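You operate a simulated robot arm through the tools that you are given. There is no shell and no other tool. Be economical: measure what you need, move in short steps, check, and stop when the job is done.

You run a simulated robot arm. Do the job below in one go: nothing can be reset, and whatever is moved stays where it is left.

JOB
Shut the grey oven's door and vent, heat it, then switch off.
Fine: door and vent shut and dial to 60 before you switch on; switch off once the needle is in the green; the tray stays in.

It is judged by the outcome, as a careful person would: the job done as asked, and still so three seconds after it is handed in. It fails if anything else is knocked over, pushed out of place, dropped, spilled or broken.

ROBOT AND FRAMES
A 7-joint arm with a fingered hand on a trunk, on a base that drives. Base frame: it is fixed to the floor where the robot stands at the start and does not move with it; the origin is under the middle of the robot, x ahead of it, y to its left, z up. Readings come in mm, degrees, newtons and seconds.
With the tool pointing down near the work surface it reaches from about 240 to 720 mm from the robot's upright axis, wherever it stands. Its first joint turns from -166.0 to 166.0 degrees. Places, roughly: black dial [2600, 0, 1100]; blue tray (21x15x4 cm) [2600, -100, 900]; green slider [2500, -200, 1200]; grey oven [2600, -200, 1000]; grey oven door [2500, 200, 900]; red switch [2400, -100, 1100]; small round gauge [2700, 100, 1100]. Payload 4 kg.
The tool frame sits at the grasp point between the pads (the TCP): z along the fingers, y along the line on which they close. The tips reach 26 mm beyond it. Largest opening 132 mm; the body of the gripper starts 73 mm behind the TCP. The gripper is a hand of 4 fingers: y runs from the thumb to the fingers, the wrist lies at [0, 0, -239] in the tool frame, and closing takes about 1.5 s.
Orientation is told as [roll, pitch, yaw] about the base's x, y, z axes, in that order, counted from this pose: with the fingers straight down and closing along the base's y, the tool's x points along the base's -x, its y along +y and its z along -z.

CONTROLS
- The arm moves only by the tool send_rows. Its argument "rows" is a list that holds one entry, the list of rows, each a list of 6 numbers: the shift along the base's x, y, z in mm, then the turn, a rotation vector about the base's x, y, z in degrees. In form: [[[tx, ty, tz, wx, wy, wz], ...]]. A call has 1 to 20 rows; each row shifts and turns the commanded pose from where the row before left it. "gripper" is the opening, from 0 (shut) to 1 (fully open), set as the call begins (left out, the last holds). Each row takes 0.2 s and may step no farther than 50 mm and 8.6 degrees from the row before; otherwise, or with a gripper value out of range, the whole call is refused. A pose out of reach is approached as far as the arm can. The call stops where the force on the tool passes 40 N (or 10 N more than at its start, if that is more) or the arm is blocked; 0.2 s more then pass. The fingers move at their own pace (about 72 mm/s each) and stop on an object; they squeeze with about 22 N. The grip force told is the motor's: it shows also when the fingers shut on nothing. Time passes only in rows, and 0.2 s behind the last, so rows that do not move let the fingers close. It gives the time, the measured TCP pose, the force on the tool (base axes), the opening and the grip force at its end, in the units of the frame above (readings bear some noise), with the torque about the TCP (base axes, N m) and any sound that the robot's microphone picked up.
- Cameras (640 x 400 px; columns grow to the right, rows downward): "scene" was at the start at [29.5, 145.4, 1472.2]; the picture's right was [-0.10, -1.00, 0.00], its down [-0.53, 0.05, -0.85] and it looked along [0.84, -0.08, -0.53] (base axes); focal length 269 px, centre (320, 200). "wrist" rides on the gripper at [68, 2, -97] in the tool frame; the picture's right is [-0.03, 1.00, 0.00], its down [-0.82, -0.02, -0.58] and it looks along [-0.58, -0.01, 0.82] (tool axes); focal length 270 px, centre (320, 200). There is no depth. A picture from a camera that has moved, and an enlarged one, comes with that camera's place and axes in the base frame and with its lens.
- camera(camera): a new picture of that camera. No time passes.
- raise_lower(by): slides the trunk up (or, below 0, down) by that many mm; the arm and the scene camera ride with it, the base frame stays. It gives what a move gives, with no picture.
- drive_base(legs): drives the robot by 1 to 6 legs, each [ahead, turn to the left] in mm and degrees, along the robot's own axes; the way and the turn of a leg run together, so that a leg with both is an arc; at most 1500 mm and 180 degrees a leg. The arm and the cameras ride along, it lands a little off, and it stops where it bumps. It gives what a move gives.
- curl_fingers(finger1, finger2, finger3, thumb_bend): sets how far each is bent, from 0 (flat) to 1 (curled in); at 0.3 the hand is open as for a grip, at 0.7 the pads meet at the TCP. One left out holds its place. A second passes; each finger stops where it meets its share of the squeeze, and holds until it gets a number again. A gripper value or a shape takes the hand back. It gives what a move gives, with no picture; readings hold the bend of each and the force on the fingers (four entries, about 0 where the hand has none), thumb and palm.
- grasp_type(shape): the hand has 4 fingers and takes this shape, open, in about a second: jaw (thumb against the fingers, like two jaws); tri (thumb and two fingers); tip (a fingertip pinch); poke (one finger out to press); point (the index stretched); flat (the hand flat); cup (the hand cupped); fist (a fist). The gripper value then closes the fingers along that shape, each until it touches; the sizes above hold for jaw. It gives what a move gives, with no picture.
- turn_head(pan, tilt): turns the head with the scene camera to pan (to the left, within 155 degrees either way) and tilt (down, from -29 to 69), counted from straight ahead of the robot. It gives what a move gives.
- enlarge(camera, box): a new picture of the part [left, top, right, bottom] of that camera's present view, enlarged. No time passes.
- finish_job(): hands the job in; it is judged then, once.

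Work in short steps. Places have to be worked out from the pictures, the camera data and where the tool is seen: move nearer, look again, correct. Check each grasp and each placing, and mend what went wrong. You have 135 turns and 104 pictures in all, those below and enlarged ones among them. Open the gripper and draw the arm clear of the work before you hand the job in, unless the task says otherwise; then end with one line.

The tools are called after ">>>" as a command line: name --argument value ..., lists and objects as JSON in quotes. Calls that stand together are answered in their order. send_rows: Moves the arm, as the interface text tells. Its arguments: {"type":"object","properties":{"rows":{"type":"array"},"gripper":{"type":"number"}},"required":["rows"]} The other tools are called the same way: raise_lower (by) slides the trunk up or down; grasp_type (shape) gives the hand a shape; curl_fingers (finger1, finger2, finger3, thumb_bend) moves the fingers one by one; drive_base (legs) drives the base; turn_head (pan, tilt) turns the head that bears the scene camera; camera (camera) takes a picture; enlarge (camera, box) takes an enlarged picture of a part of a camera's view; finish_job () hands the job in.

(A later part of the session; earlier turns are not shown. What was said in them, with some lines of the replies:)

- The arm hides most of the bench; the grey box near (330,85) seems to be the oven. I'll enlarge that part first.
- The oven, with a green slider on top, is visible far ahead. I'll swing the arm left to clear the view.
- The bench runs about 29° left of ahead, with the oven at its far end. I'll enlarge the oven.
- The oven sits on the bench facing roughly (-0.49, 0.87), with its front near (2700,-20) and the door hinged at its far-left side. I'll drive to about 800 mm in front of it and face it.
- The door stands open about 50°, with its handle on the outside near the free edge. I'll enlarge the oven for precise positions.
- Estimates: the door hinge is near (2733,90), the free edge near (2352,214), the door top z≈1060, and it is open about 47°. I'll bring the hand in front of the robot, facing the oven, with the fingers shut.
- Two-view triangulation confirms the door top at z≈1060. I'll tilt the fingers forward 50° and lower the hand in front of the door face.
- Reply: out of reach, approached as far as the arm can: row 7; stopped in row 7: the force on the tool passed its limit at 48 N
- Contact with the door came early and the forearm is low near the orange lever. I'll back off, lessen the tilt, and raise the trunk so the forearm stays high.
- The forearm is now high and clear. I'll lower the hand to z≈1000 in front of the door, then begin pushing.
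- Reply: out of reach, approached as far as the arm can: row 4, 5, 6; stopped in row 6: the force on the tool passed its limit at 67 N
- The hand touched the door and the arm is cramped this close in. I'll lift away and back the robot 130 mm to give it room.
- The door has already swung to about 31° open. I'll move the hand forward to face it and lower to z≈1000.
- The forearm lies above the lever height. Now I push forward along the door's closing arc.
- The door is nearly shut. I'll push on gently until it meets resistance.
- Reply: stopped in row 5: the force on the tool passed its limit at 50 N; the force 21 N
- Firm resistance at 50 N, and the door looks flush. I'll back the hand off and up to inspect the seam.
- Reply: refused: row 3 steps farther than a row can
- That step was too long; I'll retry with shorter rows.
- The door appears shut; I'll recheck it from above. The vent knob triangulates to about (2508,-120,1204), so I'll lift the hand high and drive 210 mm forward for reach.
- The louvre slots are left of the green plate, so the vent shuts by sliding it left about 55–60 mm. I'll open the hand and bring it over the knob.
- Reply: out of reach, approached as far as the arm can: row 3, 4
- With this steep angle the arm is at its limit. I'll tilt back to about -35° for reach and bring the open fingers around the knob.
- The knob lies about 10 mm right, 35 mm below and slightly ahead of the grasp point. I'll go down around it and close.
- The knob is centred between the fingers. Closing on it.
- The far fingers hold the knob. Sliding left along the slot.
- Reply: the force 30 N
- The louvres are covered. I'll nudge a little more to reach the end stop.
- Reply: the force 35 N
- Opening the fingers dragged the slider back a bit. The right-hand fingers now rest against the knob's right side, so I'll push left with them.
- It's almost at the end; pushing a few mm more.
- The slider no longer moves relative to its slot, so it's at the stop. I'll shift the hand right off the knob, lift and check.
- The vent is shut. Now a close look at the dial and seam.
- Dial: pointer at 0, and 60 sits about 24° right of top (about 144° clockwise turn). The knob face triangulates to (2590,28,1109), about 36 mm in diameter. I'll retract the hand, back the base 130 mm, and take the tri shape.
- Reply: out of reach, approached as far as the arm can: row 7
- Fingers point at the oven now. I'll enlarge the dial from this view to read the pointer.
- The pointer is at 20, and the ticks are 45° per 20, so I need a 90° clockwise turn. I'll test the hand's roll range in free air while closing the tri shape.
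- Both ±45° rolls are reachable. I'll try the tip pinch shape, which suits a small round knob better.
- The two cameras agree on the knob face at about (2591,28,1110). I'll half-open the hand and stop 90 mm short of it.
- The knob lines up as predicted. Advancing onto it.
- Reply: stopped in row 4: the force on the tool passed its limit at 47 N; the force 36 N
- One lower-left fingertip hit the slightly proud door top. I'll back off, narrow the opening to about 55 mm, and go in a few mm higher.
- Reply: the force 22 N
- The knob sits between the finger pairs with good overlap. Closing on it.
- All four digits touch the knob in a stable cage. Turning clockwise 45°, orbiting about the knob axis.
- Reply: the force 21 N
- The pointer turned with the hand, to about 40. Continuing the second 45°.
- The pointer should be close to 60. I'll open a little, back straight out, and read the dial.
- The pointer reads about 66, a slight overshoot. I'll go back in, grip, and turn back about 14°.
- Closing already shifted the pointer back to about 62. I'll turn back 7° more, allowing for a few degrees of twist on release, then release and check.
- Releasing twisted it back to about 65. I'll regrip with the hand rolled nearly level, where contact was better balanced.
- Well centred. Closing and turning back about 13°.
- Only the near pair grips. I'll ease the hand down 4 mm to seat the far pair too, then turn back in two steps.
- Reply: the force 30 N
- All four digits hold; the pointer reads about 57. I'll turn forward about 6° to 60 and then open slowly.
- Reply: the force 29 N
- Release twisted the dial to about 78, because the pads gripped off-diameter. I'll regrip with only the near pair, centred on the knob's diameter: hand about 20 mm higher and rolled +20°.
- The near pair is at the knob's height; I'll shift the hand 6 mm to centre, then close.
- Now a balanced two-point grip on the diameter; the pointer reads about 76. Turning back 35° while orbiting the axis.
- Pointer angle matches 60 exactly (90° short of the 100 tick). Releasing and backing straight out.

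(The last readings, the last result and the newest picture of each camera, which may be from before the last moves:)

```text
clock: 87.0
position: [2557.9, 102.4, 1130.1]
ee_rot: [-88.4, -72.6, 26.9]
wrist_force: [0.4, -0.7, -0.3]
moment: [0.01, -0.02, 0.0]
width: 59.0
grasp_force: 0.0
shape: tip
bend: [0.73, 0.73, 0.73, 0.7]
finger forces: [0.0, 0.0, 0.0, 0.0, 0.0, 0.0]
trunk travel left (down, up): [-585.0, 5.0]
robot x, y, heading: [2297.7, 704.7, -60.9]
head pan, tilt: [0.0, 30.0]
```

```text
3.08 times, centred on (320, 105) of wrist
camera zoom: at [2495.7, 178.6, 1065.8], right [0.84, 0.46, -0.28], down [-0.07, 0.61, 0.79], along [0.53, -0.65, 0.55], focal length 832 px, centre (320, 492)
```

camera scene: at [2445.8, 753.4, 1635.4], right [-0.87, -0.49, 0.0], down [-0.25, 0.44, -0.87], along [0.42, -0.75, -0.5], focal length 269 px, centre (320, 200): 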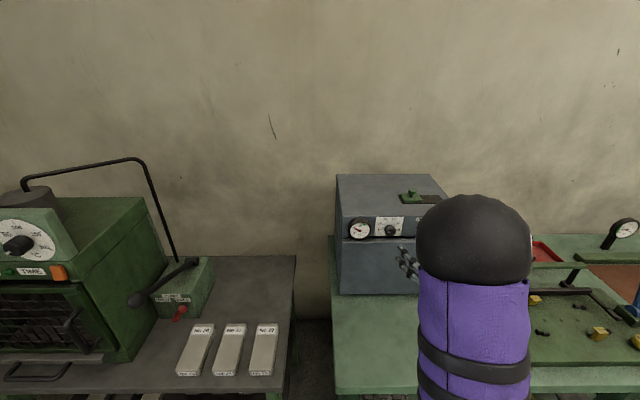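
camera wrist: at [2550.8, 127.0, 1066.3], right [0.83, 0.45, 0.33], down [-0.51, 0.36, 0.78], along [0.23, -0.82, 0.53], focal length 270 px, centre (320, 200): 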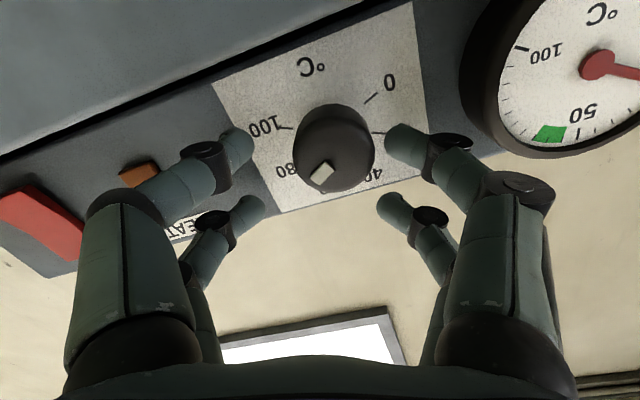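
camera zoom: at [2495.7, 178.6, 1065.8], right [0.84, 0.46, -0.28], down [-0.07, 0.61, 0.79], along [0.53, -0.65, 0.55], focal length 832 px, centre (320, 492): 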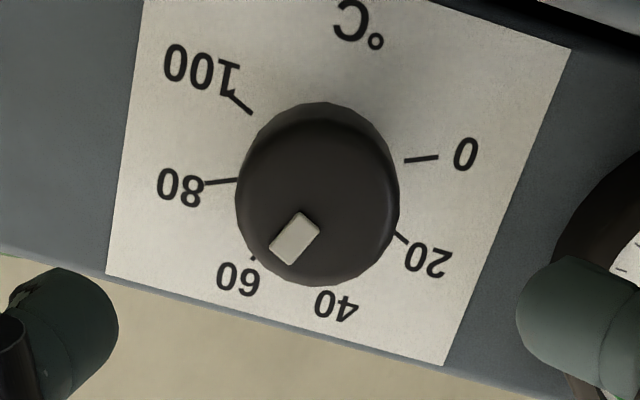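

The dial is exactly at 60. Next I'll level the hand, back off, form the poke finger, and move toward the red switch near (2438,-89,1107) for a close look.

>>> send_rows --rows '[[[-25, 35, 0, 2.9, -5.2, 0], [-30, 10, 0, 2.9, -5.2, 0], [-40, -18, 0, 2.9, -5.2, 0], [-40, -22, 0, 0, 0, 0], [-40, -22, 0, 0, 0, 0]]]'

>>> grasp_type --shape "poke"

>>> camera --camera "wrist"

>>> camera --camera "scene"

```text
clock: 88.2
position: [2382.5, 84.5, 1131.1]
ee_rot: [37.8, -89.1, -99.1]
wrist_force: [0.5, 0.0, -0.2]
moment: [0.0, -0.02, -0.02]
width: 58.8
grasp_force: 0.0
shape: tip
bend: [0.73, 0.73, 0.73, 0.7]
finger forces: [0.0, 0.0, 0.1, 0.1, 0.1, 0.0]
trunk travel left (down, up): [-585.0, 5.0]
robot x, y, heading: [2296.9, 705.8, -60.5]
head pan, tilt: [0.0, 30.0]
```

```text
clock: 89.1
position: [2384.2, 85.7, 1131.3]
ee_rot: [35.5, -89.2, -96.8]
wrist_force: [0.1, 0.8, -0.2]
moment: [-0.06, 0.0, -0.01]
width: 0.3
grasp_force: 0.0
shape: poke
bend: [1.0, 1.0, 1.0, 0.34]
finger forces: [0.0, 0.0, 0.1, 0.1, 0.0, 0.0]
trunk travel left (down, up): [-585.0, 5.0]
robot x, y, heading: [2298.1, 706.4, -60.7]
head pan, tilt: [0.0, 30.0]
```

```text
39 pictures are left
camera wrist: at [2339.5, 172.4, 1064.2], right [0.88, 0.48, 0.03], down [-0.3, 0.49, 0.82], along [0.38, -0.73, 0.57], focal length 270 px, centre (320, 200)
```

wrist: 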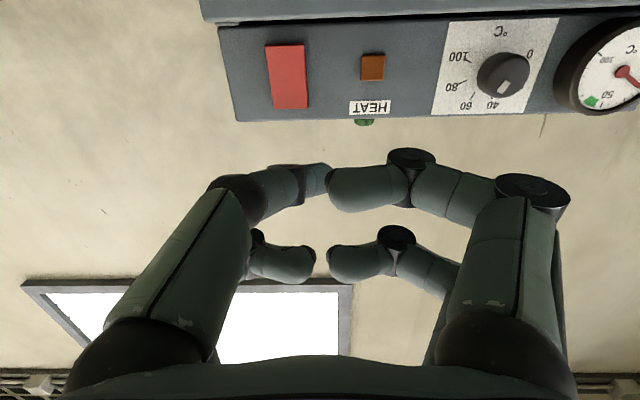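

```text
38 pictures are left
camera scene: at [2444.9, 754.5, 1635.5], right [-0.87, -0.49, 0.0], down [-0.25, 0.44, -0.87], along [0.42, -0.75, -0.5], focal length 269 px, centre (320, 200)
```

scene: 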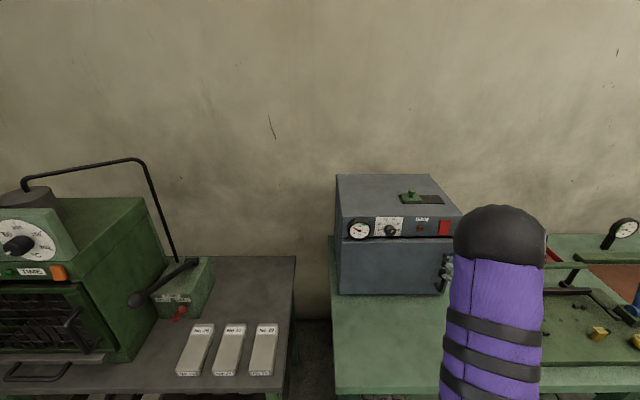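

The poke shape is unclear; the closed tip shape has known fingertips. First I'll enlarge the switch and seam from this view.

>>> enlarge --camera "wrist" --box '[200, 0, 400, 125]'

>>> enlarge --camera "scene" --box '[330, 200, 474, 290]'

```text
3.20 times, centred on (300, 62) of wrist
camera zoom: at [2339.5, 172.4, 1064.2], right [0.88, 0.48, 0.03], down [-0.3, 0.49, 0.82], along [0.38, -0.73, 0.57], focal length 865 px, centre (384, 640)
```

zoom: 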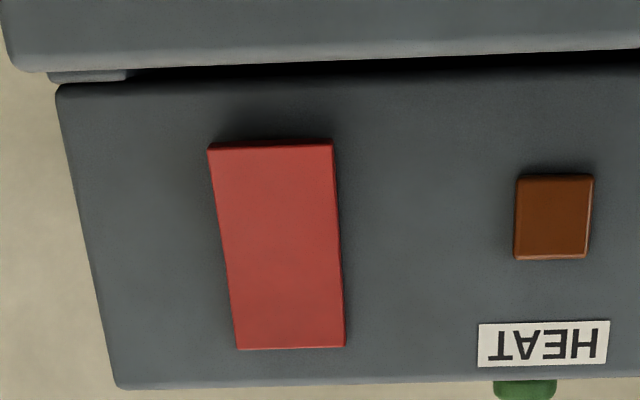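

```text
4.44 times, centred on (402, 245) of scene
camera zoom: at [2444.9, 754.5, 1635.5], right [-0.87, -0.49, 0.0], down [-0.25, 0.44, -0.87], along [0.42, -0.75, -0.5], focal length 1195 px, centre (-44, 0)
```

zoom: 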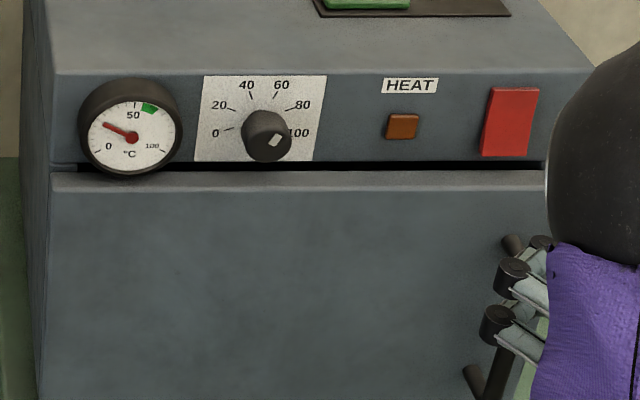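

I'll shape the hand so only the near pair (finger1 + thumb) points forward with the other two curled, then check the look.

>>> curl_fingers --finger1 0.64 --finger2 1.0 --finger3 1.0 --thumb_bend 0.7

>>> camera --camera "wrist"

```text
clock: 90.1
position: [2383.3, 85.4, 1130.5]
ee_rot: [35.0, -89.2, -96.4]
wrist_force: [0.4, -1.0, -0.4]
moment: [-0.02, 0.01, 0.0]
width: 10.3
grasp_force: 0.1
shape: fingers
bend: [0.64, 0.99, 0.98, 0.7]
finger forces: [0.0, 0.0, 0.0, 0.0, 0.1, 0.1]
trunk travel left (down, up): [-585.0, 5.0]
robot x, y, heading: [2296.0, 705.2, -60.8]
head pan, tilt: [0.0, 30.0]
```

```text
35 pictures are left
camera wrist: at [2339.3, 172.3, 1064.2], right [0.88, 0.48, 0.03], down [-0.3, 0.49, 0.82], along [0.38, -0.73, 0.57], focal length 270 px, centre (320, 200)
```

wrist: 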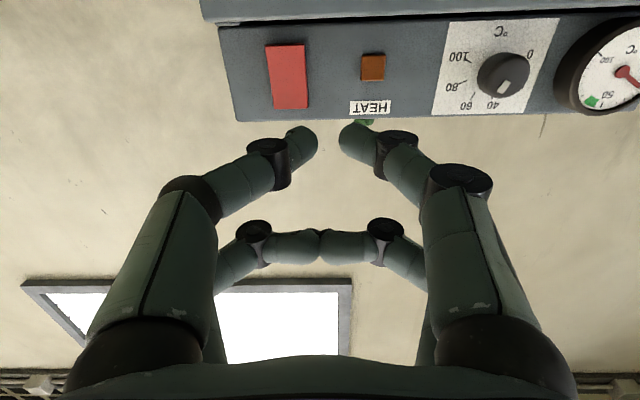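

Good finger shape. The rocker spans z 1086–1139, centred at (2440,-79,1112). I'll bring the tips in front of its lower (protruding) half, 40 mm off.

>>> curl_fingers --finger1 0.7

>>> send_rows --rows '[[[7, -36.3, -4.5, 0, 0, 0], [7, -36.3, -4.5, 0, 0, 0], [7, -36.3, -4.5, 0, 0, 0]]]'

>>> camera --camera "wrist"

```text
clock: 91.1
position: [2383.6, 85.1, 1131.1]
ee_rot: [35.1, -89.1, -96.5]
wrist_force: [-0.1, -0.3, -0.5]
moment: [-0.02, -0.03, -0.01]
width: 1.5
grasp_force: 0.1
shape: fingers
bend: [0.7, 0.99, 0.98, 0.7]
finger forces: [0.0, 0.0, 0.0, 0.0, 0.0, 0.0]
trunk travel left (down, up): [-585.0, 5.0]
robot x, y, heading: [2295.8, 706.7, -60.6]
head pan, tilt: [0.0, 30.0]
```

```text
clock: 91.9
position: [2403.9, -24.6, 1118.1]
ee_rot: [33.1, -89.1, -94.7]
wrist_force: [0.2, -0.2, 1.3]
moment: [-0.04, -0.04, -0.02]
width: 1.6
grasp_force: 0.2
shape: fingers
bend: [0.7, 0.99, 0.98, 0.7]
finger forces: [0.1, 0.1, 0.0, 0.1, 0.0, 0.0]
trunk travel left (down, up): [-585.0, 5.0]
robot x, y, heading: [2295.9, 707.3, -60.8]
head pan, tilt: [0.0, 30.0]
```

```text
34 pictures are left
camera wrist: at [2359.4, 62.2, 1050.5], right [0.88, 0.48, 0.03], down [-0.29, 0.49, 0.82], along [0.38, -0.73, 0.57], focal length 270 px, centre (320, 200)
```

wrist: 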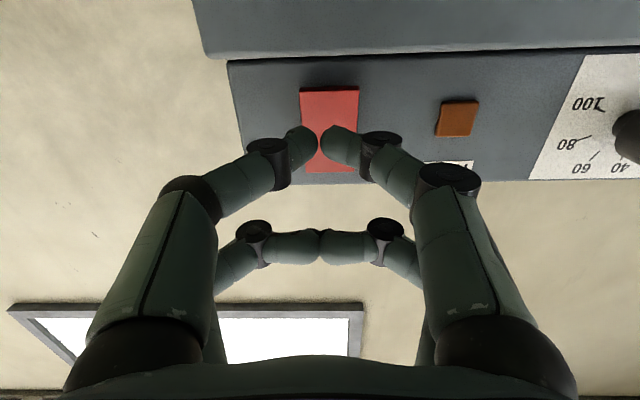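

Aligned; advancing in small steps to press.

>>> send_rows --rows '[[[11, -11, 0, 0, 0, 0], [5, -9, 0, 0, 0, 0], [3, -5.2, 0, 0, 0, 0], [2, -3.5, 0, 0, 0, 0], [2, -3.5, 0, 0, 0, 0], [2, -3.5, 0, 0, 0, 0], [2, -3.5, 0, 0, 0, 0], [2, -3.5, 0, 0, 0, 0]]]'

>>> camera --camera "wrist"

```text
clock: 93.5
position: [2425.0, -58.2, 1116.5]
ee_rot: [22.6, -88.9, -84.5]
wrist_force: [-8.9, 23.0, 2.5]
moment: [0.27, 0.11, 0.03]
width: 0.0
grasp_force: 14.4
shape: fingers
bend: [0.72, 0.99, 0.98, 0.72]
finger forces: [15.7, 0.1, 0.0, 0.0, 13.3, 0.0]
trunk travel left (down, up): [-585.0, 5.0]
robot x, y, heading: [2294.9, 706.7, -60.9]
head pan, tilt: [0.0, 30.0]
stopped in row 8: the force on the tool passed its limit at 44 N (the readings are from after the stop); the commanded pose is now the measured one
```

```text
33 pictures are left
camera wrist: at [2380.7, 29.0, 1050.1], right [0.88, 0.47, 0.03], down [-0.29, 0.48, 0.83], along [0.37, -0.74, 0.56], focal length 270 px, centre (320, 200)
```

wrist: 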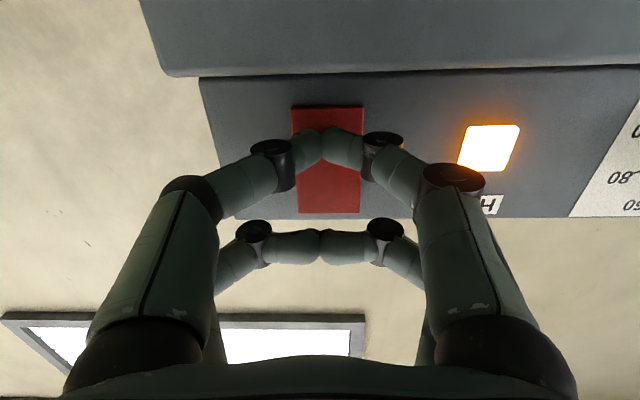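

The lamp is lit: heating. I'll back off, raise the tips to the upper half for switching off, and read the gauge.

>>> send_rows --rows '[[[-7, 12, 0, 0, 0, 0], [-8, 14, 15, 0, 0, 0], [0, 0, 15, 0, 0, 0]]]'

>>> enlarge --camera "scene" --box '[330, 200, 474, 290]'

```text
clock: 94.3
position: [2410.5, -35.3, 1144.5]
ee_rot: [22.1, -88.8, -84.0]
wrist_force: [0.1, -0.3, 0.3]
moment: [0.0, 0.0, -0.02]
width: 0.9
grasp_force: 0.0
shape: fingers
bend: [0.7, 0.99, 0.98, 0.7]
finger forces: [0.0, 0.0, 0.0, 0.0, 0.1, 0.0]
trunk travel left (down, up): [-585.0, 5.0]
robot x, y, heading: [2294.1, 707.1, -60.7]
head pan, tilt: [0.0, 30.0]
```

```text
4.44 times, centred on (402, 245) of scene
camera zoom: at [2444.6, 755.2, 1635.5], right [-0.87, -0.49, 0.0], down [-0.24, 0.44, -0.87], along [0.42, -0.76, -0.5], focal length 1195 px, centre (-44, 0)
```

zoom: 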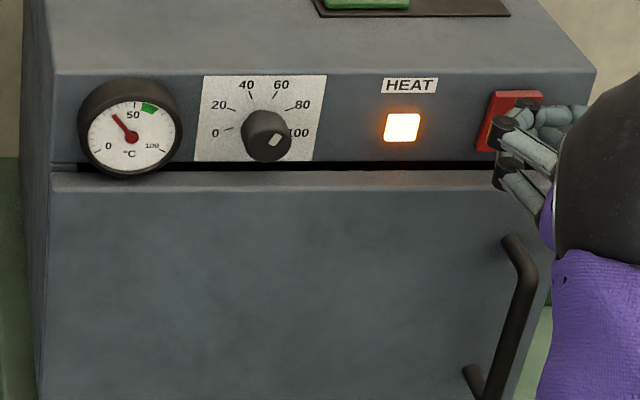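

The needle is already near 38 and rising. I'll edge closer briefly and read again.

>>> send_rows --rows '[[[6, -9, 1, 0, 0, 0]]]'

>>> enlarge --camera "scene" --box '[340, 210, 388, 240]'

```text
clock: 94.7
position: [2417.4, -44.1, 1145.7]
ee_rot: [23.0, -88.9, -84.8]
wrist_force: [-0.1, 0.2, -0.3]
moment: [0.03, 0.0, -0.01]
width: 0.8
grasp_force: 0.1
shape: fingers
bend: [0.7, 0.99, 0.98, 0.7]
finger forces: [0.0, 0.0, 0.1, 0.1, 0.1, 0.1]
trunk travel left (down, up): [-585.0, 5.0]
robot x, y, heading: [2296.1, 703.2, -60.6]
head pan, tilt: [0.0, 30.0]
```

```text
13.33 times, centred on (364, 225) of scene
camera zoom: at [2444.7, 754.7, 1635.5], right [-0.87, -0.49, 0.0], down [-0.25, 0.44, -0.87], along [0.42, -0.75, -0.5], focal length 3586 px, centre (-267, -133)
```

zoom: 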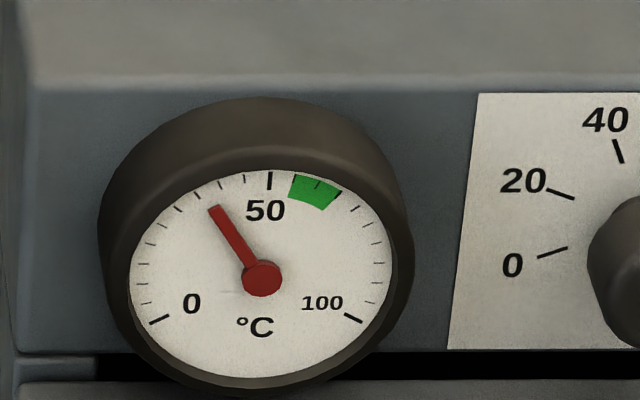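

It's at about 38. Waiting about 1 s more.

>>> send_rows --rows '[[[0, 0, 0, 0, 0, 0], [0, 0, 0, 0, 0, 0], [0, 0, 0, 0, 0, 0], [0, 0, 0, 0, 0, 0]]]'

>>> enlarge --camera "scene" --box '[340, 210, 388, 240]'

```text
clock: 95.7
position: [2417.9, -44.4, 1145.7]
ee_rot: [23.0, -88.8, -84.7]
wrist_force: [0.7, -0.3, 0.5]
moment: [0.01, 0.03, 0.0]
width: 0.9
grasp_force: 0.1
shape: fingers
bend: [0.7, 0.99, 0.98, 0.7]
finger forces: [0.0, 0.1, 0.0, 0.0, 0.0, 0.1]
trunk travel left (down, up): [-585.0, 5.0]
robot x, y, heading: [2294.7, 706.7, -60.8]
head pan, tilt: [0.0, 30.0]
```

```text
13.33 times, centred on (364, 225) of scene
camera zoom: at [2444.7, 754.9, 1635.5], right [-0.87, -0.49, 0.0], down [-0.24, 0.44, -0.87], along [0.42, -0.75, -0.5], focal length 3586 px, centre (-267, -133)
```

zoom: 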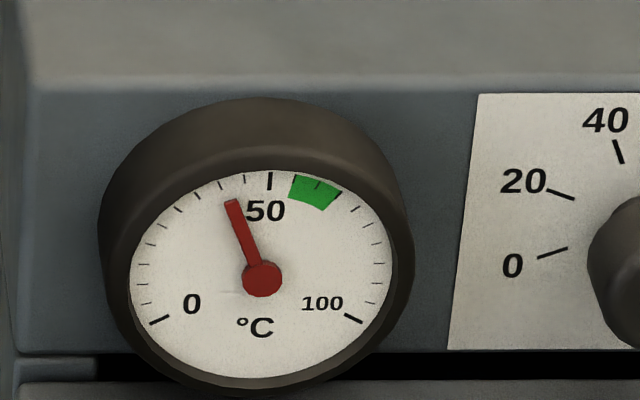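

It rises about 5–6 per second, so I'll wait about 2.6 s.

>>> send_rows --rows '[[[0, 0, 0, 0, 0, 0], [0, 0, 0, 0, 0, 0], [0, 0, 0, 0, 0, 0], [0, 0, 0, 0, 0, 0], [0, 0, 0, 0, 0, 0], [0, 0, 0, 0, 0, 0], [0, 0, 0, 0, 0, 0], [0, 0, 0, 0, 0, 0], [0, 0, 0, 0, 0, 0], [0, 0, 0, 0, 0, 0], [0, 0, 0, 0, 0, 0], [0, 0, 0, 0, 0, 0]]]'

>>> enlarge --camera "scene" --box '[340, 210, 388, 240]'

```text
clock: 98.3
position: [2417.5, -43.7, 1146.8]
ee_rot: [23.1, -88.8, -84.8]
wrist_force: [-0.2, -0.8, 1.9]
moment: [0.0, 0.02, 0.02]
width: 1.0
grasp_force: 0.1
shape: fingers
bend: [0.7, 0.99, 0.98, 0.7]
finger forces: [0.1, 0.2, 0.0, 0.1, 0.0, 0.0]
trunk travel left (down, up): [-585.0, 5.0]
robot x, y, heading: [2298.8, 706.2, -60.6]
head pan, tilt: [0.0, 30.0]
```

```text
13.33 times, centred on (364, 225) of scene
camera zoom: at [2444.7, 754.9, 1635.5], right [-0.87, -0.49, 0.0], down [-0.24, 0.44, -0.87], along [0.42, -0.75, -0.5], focal length 3586 px, centre (-267, -133)
```

zoom: 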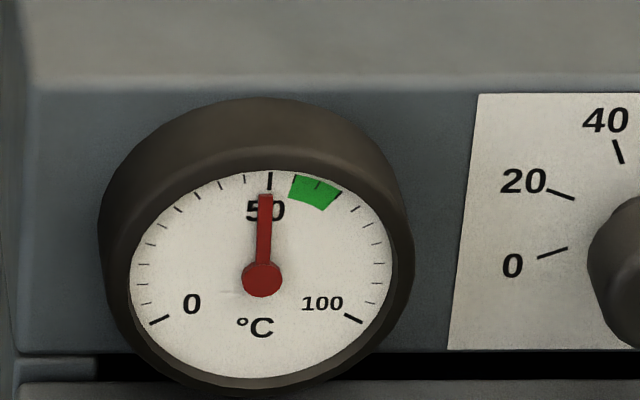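

The needle is at 50 and slowing toward 60. I'll wait a further 4 s at a time.

>>> send_rows --rows '[[[0, 0, 0, 0, 0, 0], [0, 0, 0, 0, 0, 0], [0, 0, 0, 0, 0, 0], [0, 0, 0, 0, 0, 0], [0, 0, 0, 0, 0, 0], [0, 0, 0, 0, 0, 0], [0, 0, 0, 0, 0, 0], [0, 0, 0, 0, 0, 0], [0, 0, 0, 0, 0, 0], [0, 0, 0, 0, 0, 0], [0, 0, 0, 0, 0, 0], [0, 0, 0, 0, 0, 0], [0, 0, 0, 0, 0, 0], [0, 0, 0, 0, 0, 0], [0, 0, 0, 0, 0, 0], [0, 0, 0, 0, 0, 0], [0, 0, 0, 0, 0, 0], [0, 0, 0, 0, 0, 0], [0, 0, 0, 0, 0, 0], [0, 0, 0, 0, 0, 0]]]'

>>> enlarge --camera "scene" --box '[340, 210, 388, 240]'

```text
clock: 102.5
position: [2418.8, -44.4, 1146.1]
ee_rot: [22.9, -88.8, -84.8]
wrist_force: [0.6, 0.6, 0.1]
moment: [0.0, 0.0, 0.0]
width: 1.2
grasp_force: 0.0
shape: fingers
bend: [0.7, 0.99, 0.98, 0.7]
finger forces: [0.0, 0.0, 0.1, 0.1, 0.0, 0.1]
trunk travel left (down, up): [-585.0, 5.0]
robot x, y, heading: [2294.4, 707.7, -60.7]
head pan, tilt: [0.0, 30.0]
```

```text
13.33 times, centred on (364, 225) of scene
camera zoom: at [2444.7, 754.9, 1635.5], right [-0.87, -0.49, 0.0], down [-0.24, 0.44, -0.87], along [0.42, -0.75, -0.5], focal length 3586 px, centre (-267, -133)
```

zoom: 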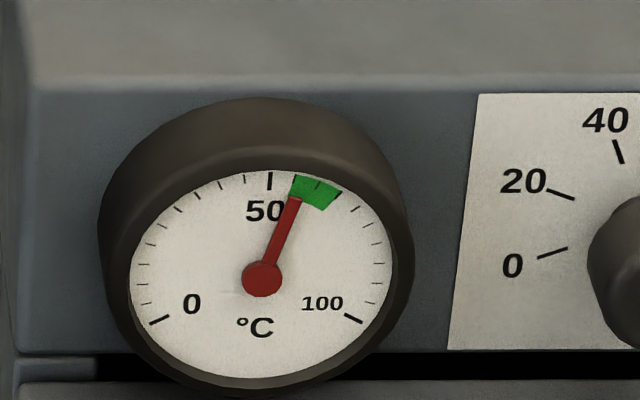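

It's just entering green at about 56. I'll wait 3 s more to be well inside.

>>> send_rows --rows '[[[0, 0, 0, 0, 0, 0], [0, 0, 0, 0, 0, 0], [0, 0, 0, 0, 0, 0], [0, 0, 0, 0, 0, 0], [0, 0, 0, 0, 0, 0], [0, 0, 0, 0, 0, 0], [0, 0, 0, 0, 0, 0], [0, 0, 0, 0, 0, 0], [0, 0, 0, 0, 0, 0], [0, 0, 0, 0, 0, 0], [0, 0, 0, 0, 0, 0], [0, 0, 0, 0, 0, 0], [0, 0, 0, 0, 0, 0], [0, 0, 0, 0, 0, 0]]]'

>>> enlarge --camera "scene" --box '[340, 210, 388, 240]'

>>> camera --camera "wrist"

```text
clock: 105.5
position: [2418.1, -44.3, 1146.1]
ee_rot: [23.1, -88.8, -84.8]
wrist_force: [0.0, -0.1, -0.5]
moment: [0.02, 0.02, 0.02]
width: 1.0
grasp_force: 0.1
shape: fingers
bend: [0.7, 0.99, 0.98, 0.7]
finger forces: [0.0, 0.0, 0.0, 0.1, 0.0, 0.0]
trunk travel left (down, up): [-585.0, 5.0]
robot x, y, heading: [2298.2, 705.2, -60.7]
head pan, tilt: [0.0, 30.0]
```

```text
13.33 times, centred on (364, 225) of scene
camera zoom: at [2444.7, 754.9, 1635.5], right [-0.87, -0.49, 0.0], down [-0.24, 0.44, -0.87], along [0.42, -0.75, -0.5], focal length 3586 px, centre (-267, -133)
```

zoom: 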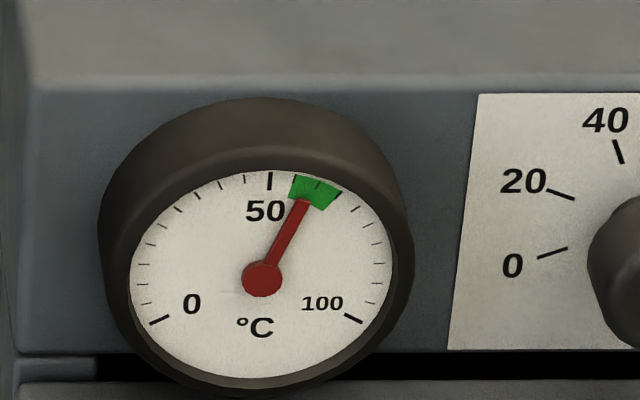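

```text
26 pictures are left
camera wrist: at [2373.8, 42.8, 1079.4], right [0.88, 0.47, 0.03], down [-0.29, 0.48, 0.83], along [0.37, -0.74, 0.56], focal length 270 px, centre (320, 200)
```

wrist: 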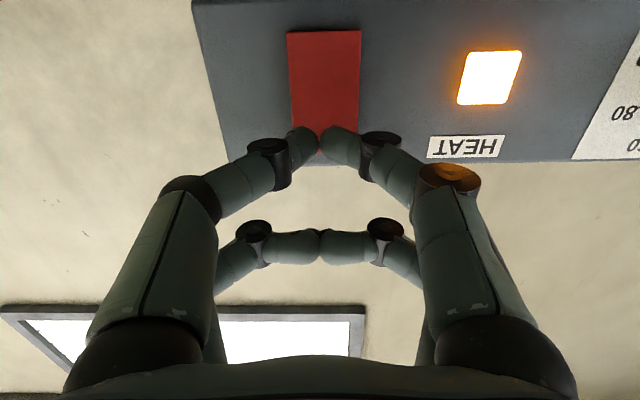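

The needle is well within green, at about 58. Pressing the upper half of the switch now.

>>> send_rows --rows '[[[3, -5.2, 0, 0, 0, 0], [2.5, -4.4, 0, 0, 0, 0], [2, -3.5, 0, 0, 0, 0], [2, -3.5, 0, 0, 0, 0], [2, -3.5, 0, 0, 0, 0], [2, -3.5, 0, 0, 0, 0]]]'

>>> camera --camera "wrist"

```text
clock: 106.8
position: [2422.9, -59.8, 1145.2]
ee_rot: [17.8, -88.7, -80.1]
wrist_force: [-9.8, 26.0, 5.4]
moment: [0.56, 0.15, 0.12]
width: 0.3
grasp_force: 16.6
shape: fingers
bend: [0.73, 0.99, 0.98, 0.72]
finger forces: [19.7, 0.0, 0.0, 0.1, 13.5, 0.1]
trunk travel left (down, up): [-585.0, 5.0]
robot x, y, heading: [2294.9, 705.9, -60.7]
head pan, tilt: [0.0, 30.0]
stopped in row 6: the force on the tool passed its limit at 43 N (the readings are from after the stop); the commanded pose is now the measured one
```

```text
25 pictures are left
camera wrist: at [2379.3, 27.9, 1080.0], right [0.88, 0.46, 0.03], down [-0.28, 0.48, 0.83], along [0.37, -0.74, 0.56], focal length 270 px, centre (320, 200)
```

wrist: 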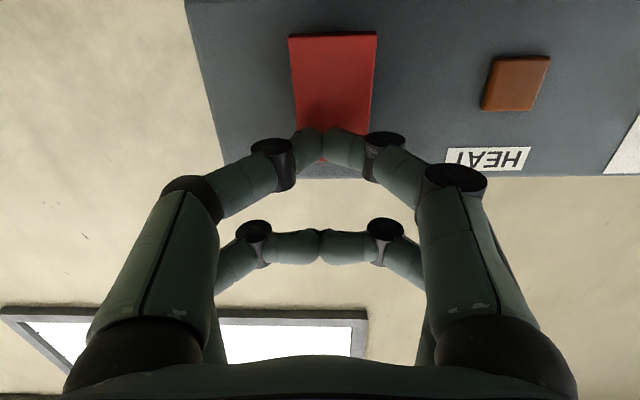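

The lamp is out. I'll back the hand straight away, open it, and check the final state.

>>> send_rows --rows '[[[-10, 18, 0, 0, 0, 0], [-20, 36, 0, 0, 0, 0], [-20, 36, 0, 0, 0, 0], [-10, 18, 40, 0, 0, 0], [0, 0, 40, 0, 0, 0]]]'

>>> send_rows --rows '[[[0, 0, 30, 0, 0, 0], [-20, 36, 20, 0, 0, 0], [-10, 18, 20, 0, 0, 0], [0, 0, 0, 0, 0, 0]]]' --gripper 1

>>> camera --camera "scene"

>>> enlarge --camera "scene" --box '[320, 160, 496, 300]'

```text
clock: 108.0
position: [2366.1, 44.7, 1224.8]
ee_rot: [18.5, -88.4, -80.8]
wrist_force: [-0.2, 0.6, -0.2]
moment: [-0.02, 0.04, -0.02]
width: 0.8
grasp_force: 0.0
shape: fingers
bend: [0.7, 0.99, 0.98, 0.7]
finger forces: [0.0, 0.0, 0.0, 0.0, 0.0, 0.0]
trunk travel left (down, up): [-585.0, 5.0]
robot x, y, heading: [2294.9, 704.4, -60.7]
head pan, tilt: [0.0, 30.0]
```

```text
clock: 109.0
position: [2336.8, 98.3, 1291.9]
ee_rot: [18.2, -88.5, -80.3]
wrist_force: [0.4, 0.0, -0.5]
moment: [0.01, -0.02, -0.02]
width: 125.8
grasp_force: 0.1
shape: jaw
bend: [0.39, 0.39, 0.39, 0.29]
finger forces: [0.1, 0.1, 0.0, 0.1, 0.0, 0.0]
trunk travel left (down, up): [-585.0, 5.0]
robot x, y, heading: [2295.1, 703.9, -60.9]
head pan, tilt: [0.0, 30.0]
```

```text
24 pictures are left
camera scene: at [2444.8, 754.8, 1635.5], right [-0.87, -0.49, 0.0], down [-0.24, 0.44, -0.87], along [0.42, -0.76, -0.5], focal length 269 px, centre (320, 200)
```

scene: 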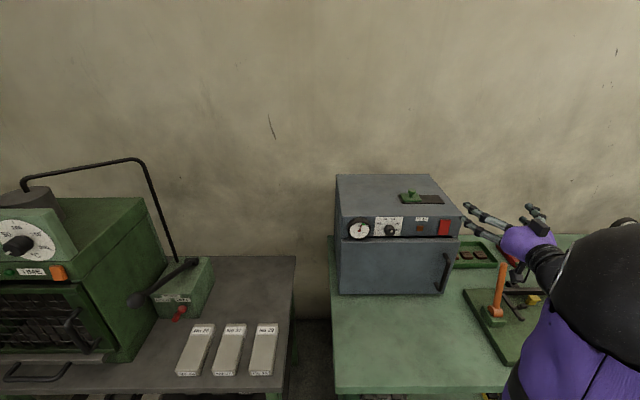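

```text
2.86 times, centred on (408, 230) of scene
camera zoom: at [2444.8, 754.8, 1635.5], right [-0.87, -0.49, 0.0], down [-0.24, 0.44, -0.87], along [0.42, -0.76, -0.5], focal length 768 px, centre (69, 114)
```

zoom: 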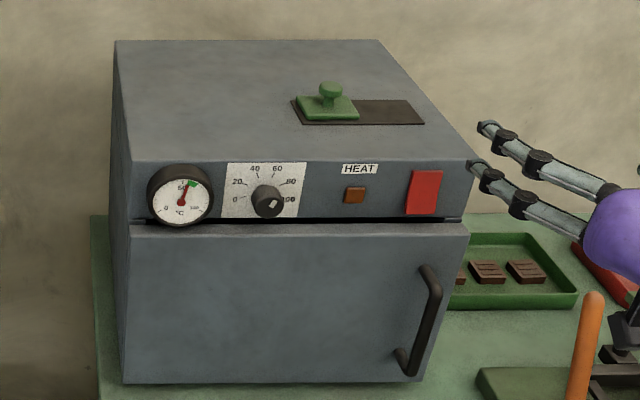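

Everything is as asked: door and vent shut, dial at 60, lamp out, and nothing else disturbed. Handing the job in.

>>> finish_job

```text
The job is handed in.
```

The oven's door and vent are shut and the dial is at 60. I heated it until the needle was in the green (about 58), then switched it off. The tray is still inside and nothing else was moved.
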